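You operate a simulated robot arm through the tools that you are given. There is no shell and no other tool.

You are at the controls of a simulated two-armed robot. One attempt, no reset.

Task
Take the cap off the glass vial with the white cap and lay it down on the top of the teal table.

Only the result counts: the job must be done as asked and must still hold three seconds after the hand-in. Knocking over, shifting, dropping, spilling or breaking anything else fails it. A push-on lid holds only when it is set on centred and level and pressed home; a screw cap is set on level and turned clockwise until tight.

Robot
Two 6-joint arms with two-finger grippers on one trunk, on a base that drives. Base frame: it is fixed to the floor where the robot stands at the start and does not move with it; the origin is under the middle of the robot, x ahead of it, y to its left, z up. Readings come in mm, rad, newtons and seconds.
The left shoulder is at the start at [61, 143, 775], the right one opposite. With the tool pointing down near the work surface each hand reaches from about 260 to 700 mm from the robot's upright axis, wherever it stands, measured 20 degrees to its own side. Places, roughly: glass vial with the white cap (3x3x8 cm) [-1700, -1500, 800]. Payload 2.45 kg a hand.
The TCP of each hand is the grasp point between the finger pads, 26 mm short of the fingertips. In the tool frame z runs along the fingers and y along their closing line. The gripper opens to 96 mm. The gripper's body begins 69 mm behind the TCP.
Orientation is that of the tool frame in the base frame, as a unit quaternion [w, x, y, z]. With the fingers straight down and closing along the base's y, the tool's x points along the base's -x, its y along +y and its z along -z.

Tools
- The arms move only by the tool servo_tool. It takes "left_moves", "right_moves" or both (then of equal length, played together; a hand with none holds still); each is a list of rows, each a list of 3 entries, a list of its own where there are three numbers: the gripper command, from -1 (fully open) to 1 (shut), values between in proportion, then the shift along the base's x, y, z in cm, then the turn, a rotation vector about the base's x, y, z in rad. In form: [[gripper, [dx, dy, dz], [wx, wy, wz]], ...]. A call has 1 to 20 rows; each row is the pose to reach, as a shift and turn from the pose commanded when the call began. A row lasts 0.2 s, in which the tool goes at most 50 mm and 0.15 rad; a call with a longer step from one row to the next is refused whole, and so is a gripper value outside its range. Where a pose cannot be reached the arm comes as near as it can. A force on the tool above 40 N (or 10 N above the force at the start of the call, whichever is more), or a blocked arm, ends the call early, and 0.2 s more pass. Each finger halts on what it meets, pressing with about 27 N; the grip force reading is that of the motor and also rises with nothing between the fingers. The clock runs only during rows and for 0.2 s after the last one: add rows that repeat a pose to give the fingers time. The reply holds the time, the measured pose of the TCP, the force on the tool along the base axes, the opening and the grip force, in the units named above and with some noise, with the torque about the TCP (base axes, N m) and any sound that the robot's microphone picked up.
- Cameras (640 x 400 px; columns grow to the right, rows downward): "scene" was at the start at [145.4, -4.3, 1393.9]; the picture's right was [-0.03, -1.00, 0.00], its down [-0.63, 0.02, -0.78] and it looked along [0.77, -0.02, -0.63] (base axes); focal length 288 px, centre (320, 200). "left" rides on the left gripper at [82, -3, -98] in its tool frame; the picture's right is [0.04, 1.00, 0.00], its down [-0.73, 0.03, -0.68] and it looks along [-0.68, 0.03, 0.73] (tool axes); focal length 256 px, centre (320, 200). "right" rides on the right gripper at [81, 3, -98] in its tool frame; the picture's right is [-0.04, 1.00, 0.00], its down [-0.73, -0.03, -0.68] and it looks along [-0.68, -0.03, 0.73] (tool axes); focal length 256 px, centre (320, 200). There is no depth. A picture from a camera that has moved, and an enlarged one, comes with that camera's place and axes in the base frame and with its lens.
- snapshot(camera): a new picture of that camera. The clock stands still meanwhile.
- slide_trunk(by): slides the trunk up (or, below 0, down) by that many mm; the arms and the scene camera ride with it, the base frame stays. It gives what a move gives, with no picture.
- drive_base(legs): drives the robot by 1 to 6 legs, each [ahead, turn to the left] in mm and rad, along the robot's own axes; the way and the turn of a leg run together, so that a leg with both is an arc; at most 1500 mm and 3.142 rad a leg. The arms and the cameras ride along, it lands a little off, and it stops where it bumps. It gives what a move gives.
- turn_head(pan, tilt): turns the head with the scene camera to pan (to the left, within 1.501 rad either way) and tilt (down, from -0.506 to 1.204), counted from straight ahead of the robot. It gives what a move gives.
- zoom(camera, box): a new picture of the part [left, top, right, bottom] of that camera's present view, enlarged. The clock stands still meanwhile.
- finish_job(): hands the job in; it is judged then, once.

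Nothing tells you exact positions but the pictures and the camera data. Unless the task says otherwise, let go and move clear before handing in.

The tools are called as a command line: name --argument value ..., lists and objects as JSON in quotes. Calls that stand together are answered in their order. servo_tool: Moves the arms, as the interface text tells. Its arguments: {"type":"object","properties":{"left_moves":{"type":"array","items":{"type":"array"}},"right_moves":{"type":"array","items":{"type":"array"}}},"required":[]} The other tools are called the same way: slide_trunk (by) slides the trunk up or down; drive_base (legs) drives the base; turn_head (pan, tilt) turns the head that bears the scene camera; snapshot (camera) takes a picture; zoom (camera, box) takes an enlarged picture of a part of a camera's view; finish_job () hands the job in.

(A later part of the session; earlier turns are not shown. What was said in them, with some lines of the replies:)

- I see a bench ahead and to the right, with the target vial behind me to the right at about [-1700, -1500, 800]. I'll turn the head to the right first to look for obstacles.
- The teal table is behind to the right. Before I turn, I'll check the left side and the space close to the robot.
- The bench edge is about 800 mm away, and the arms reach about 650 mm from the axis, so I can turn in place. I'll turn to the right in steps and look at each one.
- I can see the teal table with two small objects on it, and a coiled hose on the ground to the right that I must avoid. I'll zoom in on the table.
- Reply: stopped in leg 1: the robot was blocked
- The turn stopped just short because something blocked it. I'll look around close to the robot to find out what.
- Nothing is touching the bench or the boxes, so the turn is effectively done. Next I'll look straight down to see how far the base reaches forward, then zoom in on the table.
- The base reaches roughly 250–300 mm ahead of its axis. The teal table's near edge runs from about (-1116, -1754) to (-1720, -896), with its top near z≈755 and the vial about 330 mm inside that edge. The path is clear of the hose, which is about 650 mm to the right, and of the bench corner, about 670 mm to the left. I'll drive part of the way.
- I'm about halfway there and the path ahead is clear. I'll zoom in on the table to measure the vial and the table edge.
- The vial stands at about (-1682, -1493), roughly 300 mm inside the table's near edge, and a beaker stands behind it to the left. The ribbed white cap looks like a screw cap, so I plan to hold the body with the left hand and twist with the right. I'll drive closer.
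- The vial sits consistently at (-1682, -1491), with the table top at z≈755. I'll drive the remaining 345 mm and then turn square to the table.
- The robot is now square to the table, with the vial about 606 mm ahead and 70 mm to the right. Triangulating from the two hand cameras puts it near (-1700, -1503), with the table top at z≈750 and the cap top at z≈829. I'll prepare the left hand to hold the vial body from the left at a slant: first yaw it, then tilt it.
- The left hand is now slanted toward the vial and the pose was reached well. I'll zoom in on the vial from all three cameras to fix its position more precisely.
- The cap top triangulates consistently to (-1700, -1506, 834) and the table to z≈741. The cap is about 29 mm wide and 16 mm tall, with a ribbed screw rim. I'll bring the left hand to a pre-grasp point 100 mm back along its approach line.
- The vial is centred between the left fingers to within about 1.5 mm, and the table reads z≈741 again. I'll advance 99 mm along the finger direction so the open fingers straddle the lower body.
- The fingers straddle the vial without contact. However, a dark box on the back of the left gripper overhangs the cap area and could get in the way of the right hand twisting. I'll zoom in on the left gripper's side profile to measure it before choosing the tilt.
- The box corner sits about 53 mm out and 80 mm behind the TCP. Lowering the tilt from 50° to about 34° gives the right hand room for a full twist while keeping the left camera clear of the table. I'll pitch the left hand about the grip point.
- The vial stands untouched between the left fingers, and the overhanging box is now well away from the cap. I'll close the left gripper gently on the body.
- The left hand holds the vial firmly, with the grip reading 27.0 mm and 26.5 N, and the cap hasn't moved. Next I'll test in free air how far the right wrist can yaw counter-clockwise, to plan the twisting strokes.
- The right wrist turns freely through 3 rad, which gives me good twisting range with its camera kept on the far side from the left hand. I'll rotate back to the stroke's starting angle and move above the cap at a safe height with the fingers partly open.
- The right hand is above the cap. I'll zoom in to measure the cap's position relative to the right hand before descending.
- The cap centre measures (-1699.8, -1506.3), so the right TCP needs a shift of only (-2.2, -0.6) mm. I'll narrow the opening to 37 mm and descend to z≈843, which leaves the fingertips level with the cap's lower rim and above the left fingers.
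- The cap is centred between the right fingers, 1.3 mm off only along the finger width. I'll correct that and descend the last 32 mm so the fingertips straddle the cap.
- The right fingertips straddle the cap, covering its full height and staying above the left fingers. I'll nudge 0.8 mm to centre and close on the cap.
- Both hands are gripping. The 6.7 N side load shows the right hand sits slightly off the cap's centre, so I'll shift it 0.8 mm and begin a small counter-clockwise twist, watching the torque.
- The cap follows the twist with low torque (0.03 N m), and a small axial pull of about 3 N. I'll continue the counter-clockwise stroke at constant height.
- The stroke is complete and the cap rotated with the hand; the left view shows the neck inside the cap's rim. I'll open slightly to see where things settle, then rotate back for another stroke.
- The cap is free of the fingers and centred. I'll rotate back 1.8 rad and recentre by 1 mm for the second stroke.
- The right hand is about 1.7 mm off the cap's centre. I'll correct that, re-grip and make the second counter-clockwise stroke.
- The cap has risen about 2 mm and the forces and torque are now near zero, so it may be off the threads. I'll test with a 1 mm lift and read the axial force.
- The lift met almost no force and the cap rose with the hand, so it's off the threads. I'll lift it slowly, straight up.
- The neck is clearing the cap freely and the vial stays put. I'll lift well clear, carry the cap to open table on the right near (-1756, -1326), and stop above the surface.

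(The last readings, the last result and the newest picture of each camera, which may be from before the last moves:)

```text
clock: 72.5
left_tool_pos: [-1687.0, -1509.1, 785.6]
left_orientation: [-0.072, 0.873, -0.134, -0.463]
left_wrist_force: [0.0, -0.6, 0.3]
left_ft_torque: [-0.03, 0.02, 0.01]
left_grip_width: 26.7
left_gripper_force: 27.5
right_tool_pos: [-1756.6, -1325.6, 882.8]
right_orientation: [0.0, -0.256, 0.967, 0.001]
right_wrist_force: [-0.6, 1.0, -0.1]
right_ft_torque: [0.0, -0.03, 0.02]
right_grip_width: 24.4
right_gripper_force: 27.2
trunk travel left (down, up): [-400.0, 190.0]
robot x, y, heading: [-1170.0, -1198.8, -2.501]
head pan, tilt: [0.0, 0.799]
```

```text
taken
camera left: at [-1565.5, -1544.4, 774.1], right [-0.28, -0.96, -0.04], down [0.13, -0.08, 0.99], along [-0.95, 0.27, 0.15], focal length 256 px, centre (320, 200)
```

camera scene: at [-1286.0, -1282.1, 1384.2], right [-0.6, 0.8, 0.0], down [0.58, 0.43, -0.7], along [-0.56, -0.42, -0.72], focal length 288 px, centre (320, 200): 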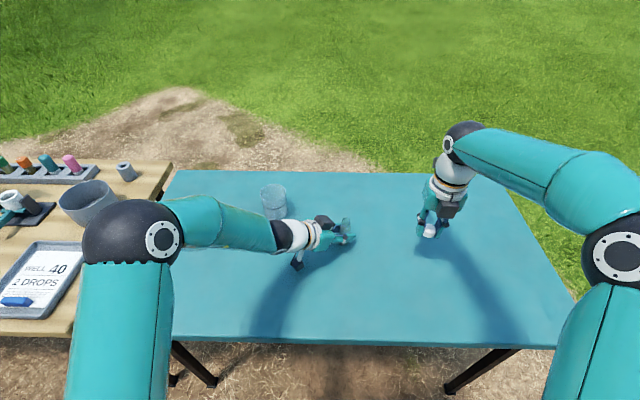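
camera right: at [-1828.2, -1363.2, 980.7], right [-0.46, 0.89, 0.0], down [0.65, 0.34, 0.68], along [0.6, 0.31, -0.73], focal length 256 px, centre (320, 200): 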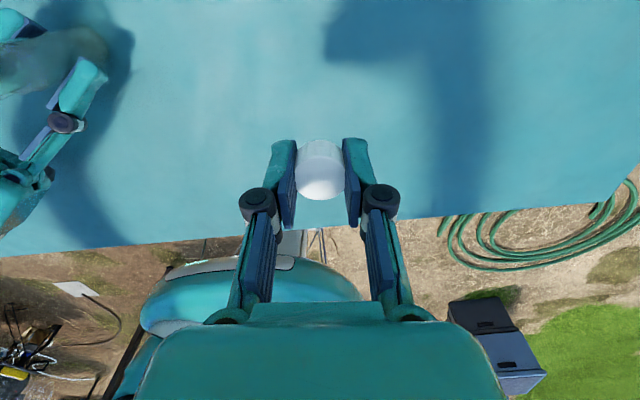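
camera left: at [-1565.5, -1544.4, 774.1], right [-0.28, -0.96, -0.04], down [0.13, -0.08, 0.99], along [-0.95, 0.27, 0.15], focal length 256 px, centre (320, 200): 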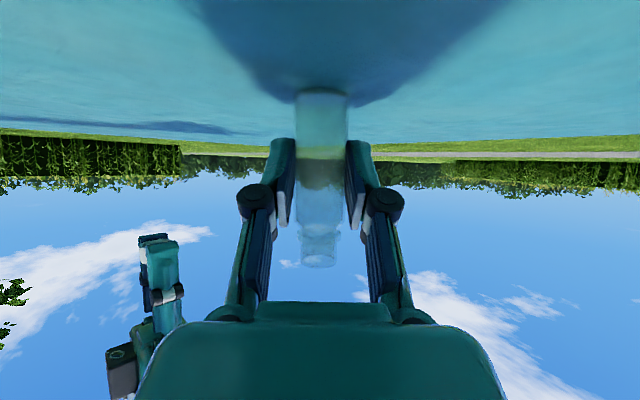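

The cap is held cleanly in the right hand and the open vial still stands in the left grip. I'll lower the cap until the fingertips are about 5 mm above the table, then check.

servo_tool --right_moves '[[0.8, [0, 0, -2.0], [0, 0, 0]], [0.8, [0, 0, -4.0], [0, 0, 0]], [0.8, [0, 0, -6.0], [0, 0, 0]], [0.8, [0, 0, -8.0], [0, 0, 0]], [0.8, [0, 0, -9.5], [0, 0, 0]], [0.8, [0, 0, -10.5], [0, 0, 0]], [0.8, [0, 0, -11.0], [0, 0, 0]], [0.8, [0, 0, -11.0], [0, 0, 0]]]'

zoom --camera "scene" --box '[390, 180, 486, 260]'

zoom --camera "left" --box '[100, 100, 260, 200]'

snapshot --camera "right"

```text
clock: 74.3
left_tool_pos: [-1688.7, -1508.6, 786.2]
left_orientation: [-0.073, 0.873, -0.134, -0.464]
left_wrist_force: [0.3, 0.5, 0.5]
left_ft_torque: [-0.04, 0.01, 0.01]
left_grip_width: 26.9
left_gripper_force: 27.4
right_tool_pos: [-1756.3, -1326.3, 774.2]
right_orientation: [0.001, -0.256, 0.967, 0.001]
right_wrist_force: [0.4, 0.6, -0.2]
right_ft_torque: [-0.02, 0.02, 0.01]
right_grip_width: 24.7
right_gripper_force: 26.9
trunk travel left (down, up): [-400.0, 190.0]
robot x, y, heading: [-1171.1, -1194.2, -2.502]
head pan, tilt: [0.0, 0.799]
```

```text
5.00 times, centred on (438, 220) of scene
camera zoom: at [-1286.1, -1282.2, 1384.2], right [-0.6, 0.8, 0.0], down [0.58, 0.43, -0.7], along [-0.56, -0.42, -0.72], focal length 1441 px, centre (-270, 100)
```

zoom: 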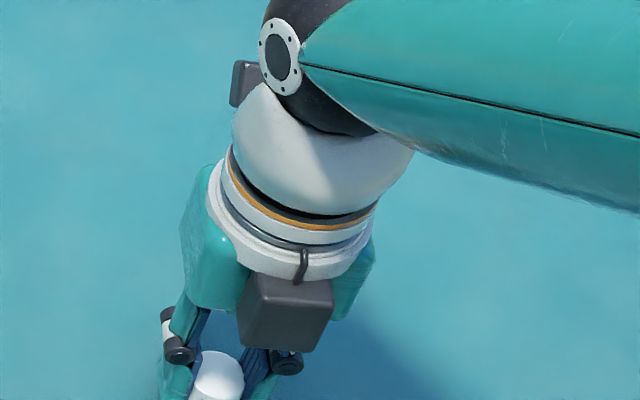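

```text
4.00 times, centred on (180, 150) of left
camera zoom: at [-1565.6, -1544.4, 774.1], right [-0.28, -0.96, -0.04], down [0.13, -0.08, 0.99], along [-0.95, 0.27, 0.15], focal length 1024 px, centre (880, 400)
```

zoom: 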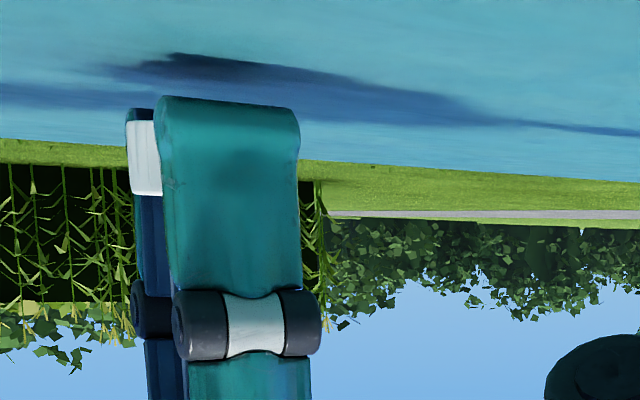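

```text
taken
camera right: at [-1828.4, -1364.6, 873.6], right [-0.46, 0.89, 0.0], down [0.65, 0.34, 0.68], along [0.6, 0.31, -0.73], focal length 256 px, centre (320, 200)
```

right: 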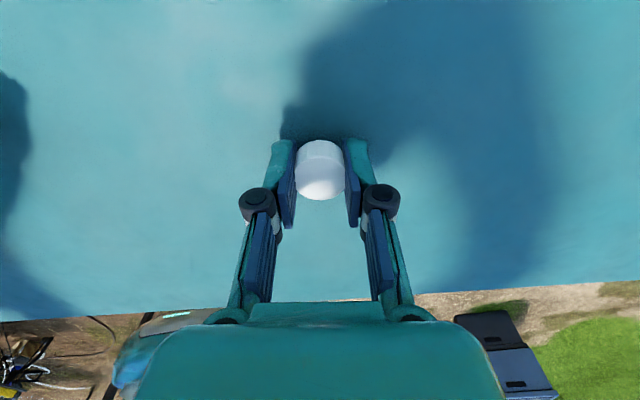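

From the side, the cap's rim sits about 4 mm above the fingertips, and the tips are about 8 mm above the table. I'll lower another 7.5 mm in small steps, watching the contact force.

servo_tool --right_moves '[[0.8, [0, 0, -0.25], [0, 0, 0]], [0.8, [0, 0, -0.5], [0, 0, 0]], [0.8, [0, 0, -0.65], [0, 0, 0]], [0.8, [0, 0, -0.75], [0, 0, 0]], [0.8, [0, 0, -0.75], [0, 0, 0]]]'

zoom --camera "left" --box '[100, 80, 260, 180]'

```text
clock: 75.5
left_tool_pos: [-1687.3, -1510.1, 787.2]
left_orientation: [-0.073, 0.873, -0.135, -0.463]
left_wrist_force: [-0.4, 0.1, 0.4]
left_ft_torque: [-0.04, 0.03, 0.01]
left_grip_width: 26.9
left_gripper_force: 26.8
right_tool_pos: [-1757.0, -1326.7, 767.3]
right_orientation: [0.0, -0.257, 0.967, 0.001]
right_wrist_force: [-0.3, 0.0, 0.2]
right_ft_torque: [-0.01, 0.02, -0.03]
right_grip_width: 25.1
right_gripper_force: 26.8
trunk travel left (down, up): [-400.0, 190.0]
robot x, y, heading: [-1171.6, -1195.5, -2.502]
head pan, tilt: [0.0, 0.799]
```

```text
4.00 times, centred on (180, 130) of left
camera zoom: at [-1565.6, -1544.4, 774.1], right [-0.28, -0.96, -0.04], down [0.13, -0.08, 0.99], along [-0.95, 0.27, 0.15], focal length 1024 px, centre (880, 480)
```

zoom: 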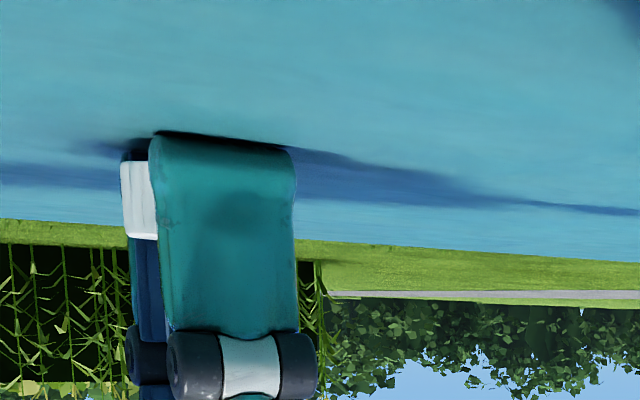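

The fingertips are practically at the table surface with no contact force. I'll open the right fingers slowly to release the cap.

servo_tool --right_moves '[[0.5, [0, 0, -0.05], [0, 0, 0]], [0.47, [0, 0, -0.05], [0, 0, 0]], [0.44, [0, 0, -0.05], [0, 0, 0]], [0.4, [0, 0, -0.05], [0, 0, 0]], [0.35, [0, 0, -0.05], [0, 0, 0]], [0.25, [0, 0, -0.05], [0, 0, 0]], [0.1, [0, 0, -0.05], [0, 0, 0]], [0.1, [0, 0, -0.05], [0, 0, 0]]]'

zoom --camera "left" --box '[100, 80, 260, 180]'

zoom --camera "right" --box '[192, 100, 448, 260]'

```text
clock: 77.3
left_tool_pos: [-1687.7, -1510.5, 786.2]
left_orientation: [-0.072, 0.873, -0.134, -0.463]
left_wrist_force: [-0.8, 0.1, -0.6]
left_ft_torque: [-0.04, -0.03, 0.01]
left_grip_width: 26.9
left_gripper_force: 26.9
right_tool_pos: [-1755.1, -1325.8, 766.3]
right_orientation: [0.0, -0.256, 0.967, 0.001]
right_wrist_force: [0.0, -0.2, 0.2]
right_ft_torque: [-0.01, 0.0, -0.01]
right_grip_width: 43.3
right_gripper_force: 0.1
trunk travel left (down, up): [-400.0, 190.0]
robot x, y, heading: [-1172.8, -1198.1, -2.5]
head pan, tilt: [0.0, 0.799]
```

```text
4.00 times, centred on (180, 130) of left
camera zoom: at [-1565.6, -1544.4, 774.1], right [-0.28, -0.96, -0.04], down [0.13, -0.08, 0.99], along [-0.95, 0.27, 0.15], focal length 1024 px, centre (880, 480)
```

zoom: 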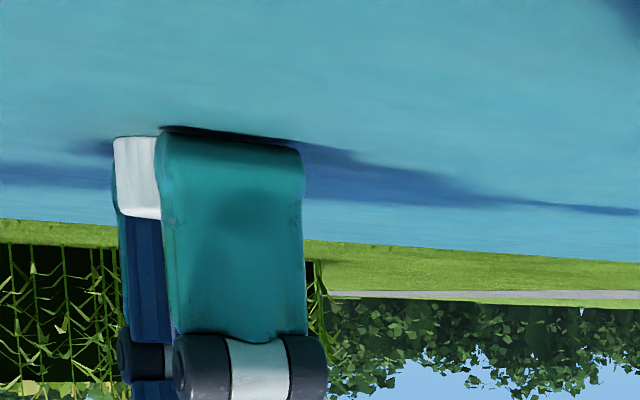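

```text
2.50 times, centred on (320, 180) of right
camera zoom: at [-1828.0, -1363.7, 864.6], right [-0.46, 0.89, 0.0], down [0.65, 0.34, 0.68], along [0.6, 0.31, -0.73], focal length 640 px, centre (320, 250)
```

zoom: 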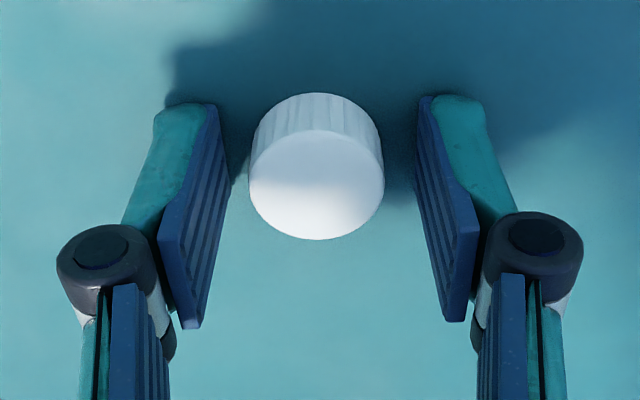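

The cap stands flat on the table, free of the fingers. I'll raise the right hand straight up and clear.

servo_tool --right_moves '[[0.1, [0, 0, 1.0], [0, 0, 0]], [0.1, [0, 0, 2.5], [0, 0, 0]], [0.1, [0, 0, 5.0], [0, 0, 0]], [0.1, [0, 0, 8.0], [0, 0, 0]], [0.1, [0, 0, 12.0], [0, 0, 0]], [0.1, [0, 0, 16.0], [0, 0, 0]], [0.1, [0, 0, 20.0], [0, 0, 0]], [0.1, [0, 0, 20.0], [0, 0, 0]]]'

snapshot --camera "right"

snapshot --camera "scene"

zoom --camera "left" --box '[200, 60, 440, 280]'

```text
clock: 79.1
left_tool_pos: [-1687.5, -1509.6, 787.3]
left_orientation: [-0.072, 0.873, -0.134, -0.463]
left_wrist_force: [0.4, -0.2, -0.7]
left_ft_torque: [0.03, 0.0, -0.01]
left_grip_width: 26.9
left_gripper_force: 26.5
right_tool_pos: [-1756.9, -1327.5, 964.0]
right_orientation: [0.0, -0.256, 0.967, 0.001]
right_wrist_force: [0.3, -0.3, 0.4]
right_ft_torque: [0.02, 0.02, 0.01]
right_grip_width: 43.2
right_gripper_force: 0.0
trunk travel left (down, up): [-400.0, 190.0]
robot x, y, heading: [-1170.0, -1195.5, -2.502]
head pan, tilt: [0.0, 0.799]
```

```text
taken
camera right: at [-1828.7, -1365.4, 1063.1], right [-0.46, 0.89, 0.0], down [0.65, 0.34, 0.68], along [0.6, 0.31, -0.73], focal length 256 px, centre (320, 200)
```

right: 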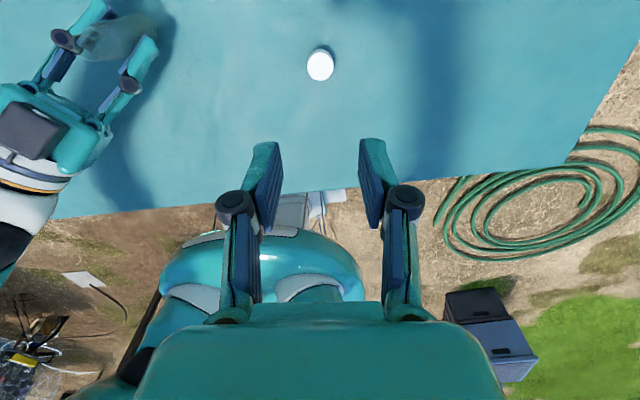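

```text
taken
camera scene: at [-1286.1, -1282.2, 1384.2], right [-0.6, 0.8, 0.0], down [0.58, 0.43, -0.7], along [-0.56, -0.42, -0.72], focal length 288 px, centre (320, 200)
```

scene: 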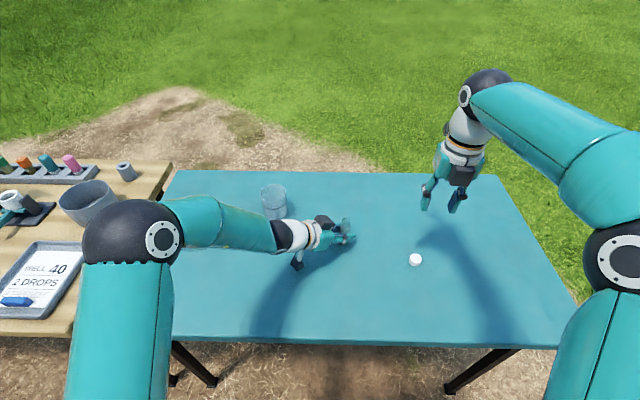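

```text
1.82 times, centred on (320, 170) of left
camera zoom: at [-1565.6, -1544.4, 774.1], right [-0.28, -0.96, -0.04], down [0.13, -0.08, 0.99], along [-0.95, 0.27, 0.15], focal length 465 px, centre (320, 254)
```

zoom: 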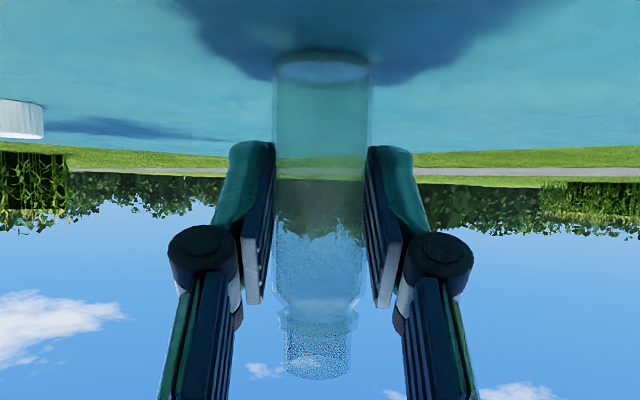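

The cap is on the table and the vial base still rests at its original spot. I'll now release the vial slowly with the left hand.

servo_tool --left_moves '[[0.46, [0, 0, 0], [0, 0, 0]], [0.43, [0, 0, 0], [0, 0, 0]], [0.4, [0, 0, 0], [0, 0, 0]], [0.36, [0, 0, 0], [0, 0, 0]], [0.3, [0, 0, 0], [0, 0, 0]], [0.2, [0, 0, 0], [0, 0, 0]], [0.0, [0, 0, 0], [0, 0, 0]], [-0.3, [0, 0, 0], [0, 0, 0]], [-0.6, [0, 0, 0], [0, 0, 0]], [-0.6, [0, 0, 0], [0, 0, 0]]]'

snapshot --camera "left"

zoom --camera "scene" --box '[250, 180, 442, 300]'

```text
clock: 81.3
left_tool_pos: [-1687.0, -1509.0, 787.2]
left_orientation: [-0.072, 0.873, -0.134, -0.463]
left_wrist_force: [0.8, 0.1, 0.7]
left_ft_torque: [0.0, 0.06, 0.02]
left_grip_width: 76.8
left_gripper_force: 0.1
right_tool_pos: [-1755.9, -1328.0, 963.8]
right_orientation: [0.0, -0.256, 0.967, 0.002]
right_wrist_force: [0.5, 0.1, 0.1]
right_ft_torque: [0.0, 0.03, 0.02]
right_grip_width: 43.1
right_gripper_force: 0.0
trunk travel left (down, up): [-400.0, 190.0]
robot x, y, heading: [-1171.7, -1196.5, -2.498]
head pan, tilt: [0.0, 0.799]
```

```text
taken
camera left: at [-1565.6, -1544.4, 774.1], right [-0.28, -0.96, -0.04], down [0.13, -0.08, 0.99], along [-0.95, 0.27, 0.15], focal length 256 px, centre (320, 200)
```

left: 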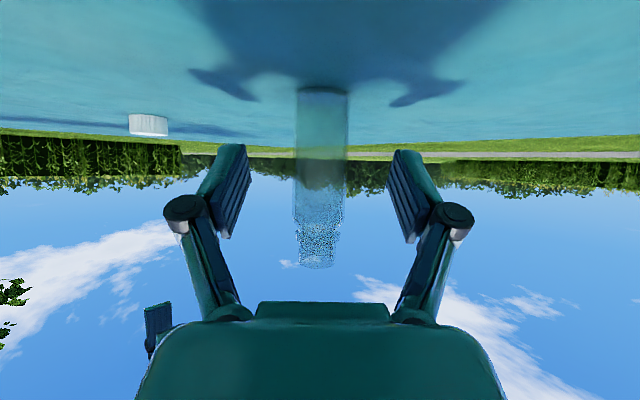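

```text
3.33 times, centred on (346, 240) of scene
camera zoom: at [-1286.1, -1282.2, 1384.2], right [-0.6, 0.8, 0.0], down [0.58, 0.43, -0.7], along [-0.56, -0.42, -0.72], focal length 960 px, centre (233, 67)
```

zoom: 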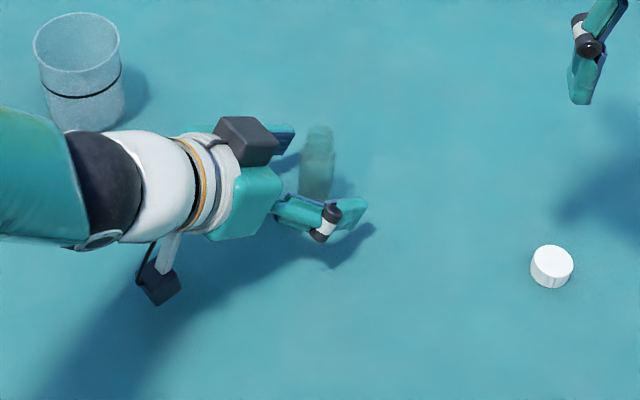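

The vial stands upright and free. I'll back the left hand straight out along its finger axis, then raise it.

servo_tool --left_moves '[[-0.6, [1.2, -0.38, 0.84], [0, 0, 0]], [-0.6, [2.4, -0.75, 1.7], [0, 0, 0]], [-0.6, [4.0, -1.26, 2.8], [0, 0, 0]], [-0.6, [6.3, -2.0, 4.5], [0, 0, 0]], [-0.6, [8.7, -2.76, 6.2], [0, 0, 0]], [-0.6, [10.3, -3.26, 7.3], [0, 0, 0]], [-0.6, [10.3, -3.26, 10.0], [0, 0, 0]], [-0.6, [10.3, -3.26, 13.0], [0, 0, 0]], [-0.6, [10.3, -3.26, 16.0], [0, 0, 0]], [-0.6, [10.3, -3.26, 16.0], [0, 0, 0]]]'

snapshot --camera "scene"

snapshot --camera "left"

zoom --camera "scene" --box '[250, 180, 442, 300]'

```text
clock: 83.5
left_tool_pos: [-1584.5, -1544.2, 946.3]
left_orientation: [-0.073, 0.873, -0.135, -0.462]
left_wrist_force: [0.3, 0.3, 0.5]
left_ft_torque: [0.01, -0.03, 0.0]
left_grip_width: 76.8
left_gripper_force: 0.1
right_tool_pos: [-1757.5, -1328.3, 964.3]
right_orientation: [0.001, -0.257, 0.967, 0.001]
right_wrist_force: [-0.4, -0.3, -0.2]
right_ft_torque: [-0.02, 0.05, 0.03]
right_grip_width: 43.1
right_gripper_force: 0.1
trunk travel left (down, up): [-400.0, 190.0]
robot x, y, heading: [-1173.9, -1196.9, -2.504]
head pan, tilt: [0.0, 0.799]
```

```text
taken
camera scene: at [-1286.2, -1282.2, 1384.2], right [-0.6, 0.8, 0.0], down [0.58, 0.43, -0.7], along [-0.56, -0.42, -0.72], focal length 288 px, centre (320, 200)
```

scene: 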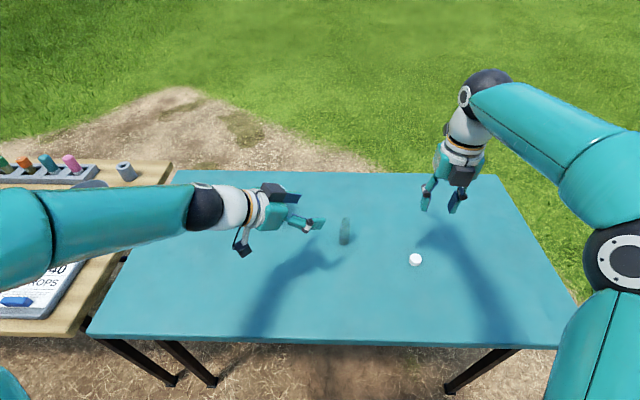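

```text
taken
camera left: at [-1460.9, -1578.9, 932.6], right [-0.28, -0.96, -0.03], down [0.13, -0.08, 0.99], along [-0.95, 0.27, 0.15], focal length 256 px, centre (320, 200)
```

left: 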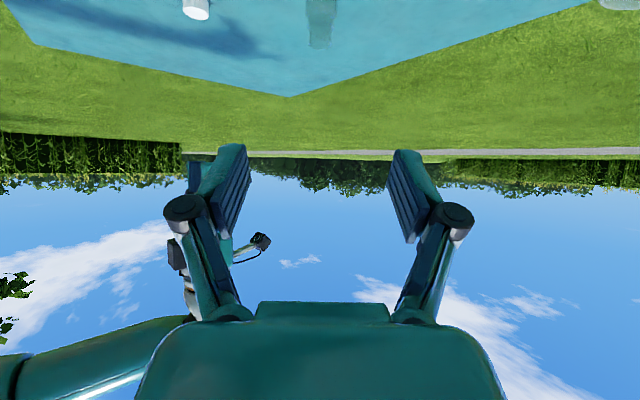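

```text
3.33 times, centred on (346, 240) of scene
camera zoom: at [-1286.2, -1282.2, 1384.2], right [-0.6, 0.8, 0.0], down [0.58, 0.43, -0.7], along [-0.56, -0.42, -0.72], focal length 960 px, centre (233, 67)
```

zoom: 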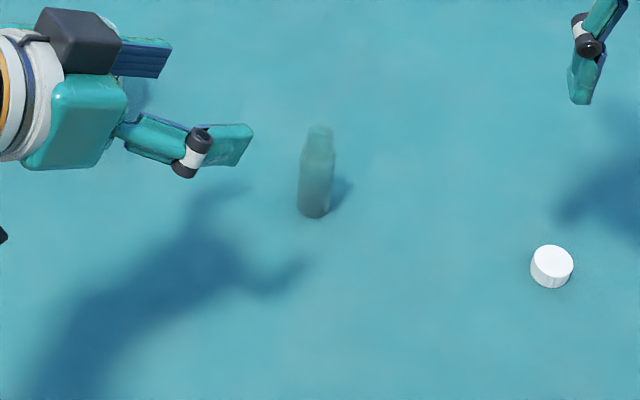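

The vial stands upright in its original place and the cap lies on the teal table. I'll do a final check on the beaker and the neighbouring table.

turn_head --pan 0.5 --tilt 0.7

snapshot --camera "scene"

snapshot --camera "right"

```text
clock: 84.5
left_tool_pos: [-1582.4, -1544.2, 945.5]
left_orientation: [-0.073, 0.873, -0.135, -0.464]
left_wrist_force: [0.1, -0.4, 0.5]
left_ft_torque: [0.0, 0.01, 0.03]
left_grip_width: 76.7
left_gripper_force: 0.2
right_tool_pos: [-1756.6, -1327.6, 964.7]
right_orientation: [0.0, -0.256, 0.967, 0.001]
right_wrist_force: [-0.5, 0.7, 0.3]
right_ft_torque: [0.0, -0.02, -0.01]
right_grip_width: 43.2
right_gripper_force: 0.0
trunk travel left (down, up): [-400.0, 190.0]
robot x, y, heading: [-1169.4, -1196.0, -2.5]
head pan, tilt: [0.499, 0.7]
```

```text
taken
camera scene: at [-1256.8, -1311.0, 1392.5], right [-0.91, 0.42, 0.0], down [0.27, 0.59, -0.76], along [-0.32, -0.69, -0.64], focal length 288 px, centre (320, 200)
```

scene: 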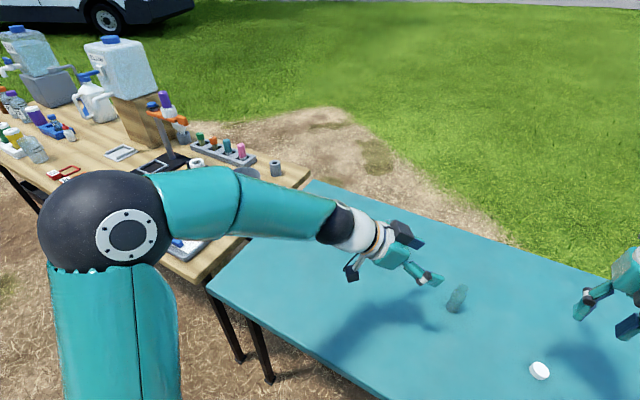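

```text
taken
camera right: at [-1828.6, -1365.3, 1062.8], right [-0.46, 0.89, 0.0], down [0.65, 0.34, 0.68], along [0.6, 0.31, -0.73], focal length 256 px, centre (320, 200)
```

right: 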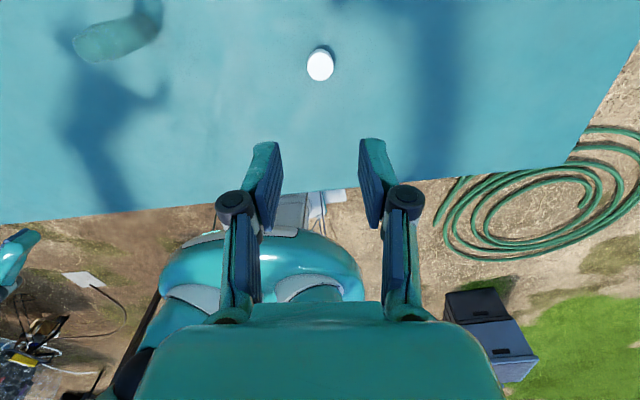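

The job looks complete. The cap sits flat on the teal table, the open vial stands upright where it started, and both hands are empty and clear. The beaker and the wooden table's items look undisturbed, though an arm hides the beaker in this last view. Handing in.

finish_job

```text
The job is handed in.
```

I unscrewed the white cap from the glass vial and laid it flat on the teal table. I've handed the job in; no verdict came back.

- **Vial:** it stands upright and open where it was. The left hand held the body while the right hand turned the cap counter-clockwise in two strokes and lifted it off.
- **Cap:** it rests on its rim about 19 cm to the robot's right of the vial. It dropped 3–4 mm when released and stayed flat.
- **Surroundings:** both hands are empty and clear. The other table and the floor around the robot look undisturbed. An arm hid the beaker in the last view, but it was in place just before the left hand backed away.
- **Early stop:** while the robot was turning at the start, the drive stopped and reported it was blocked. I looked to the front and both sides and saw nothing touching or moved, but I couldn't see behind the robot.
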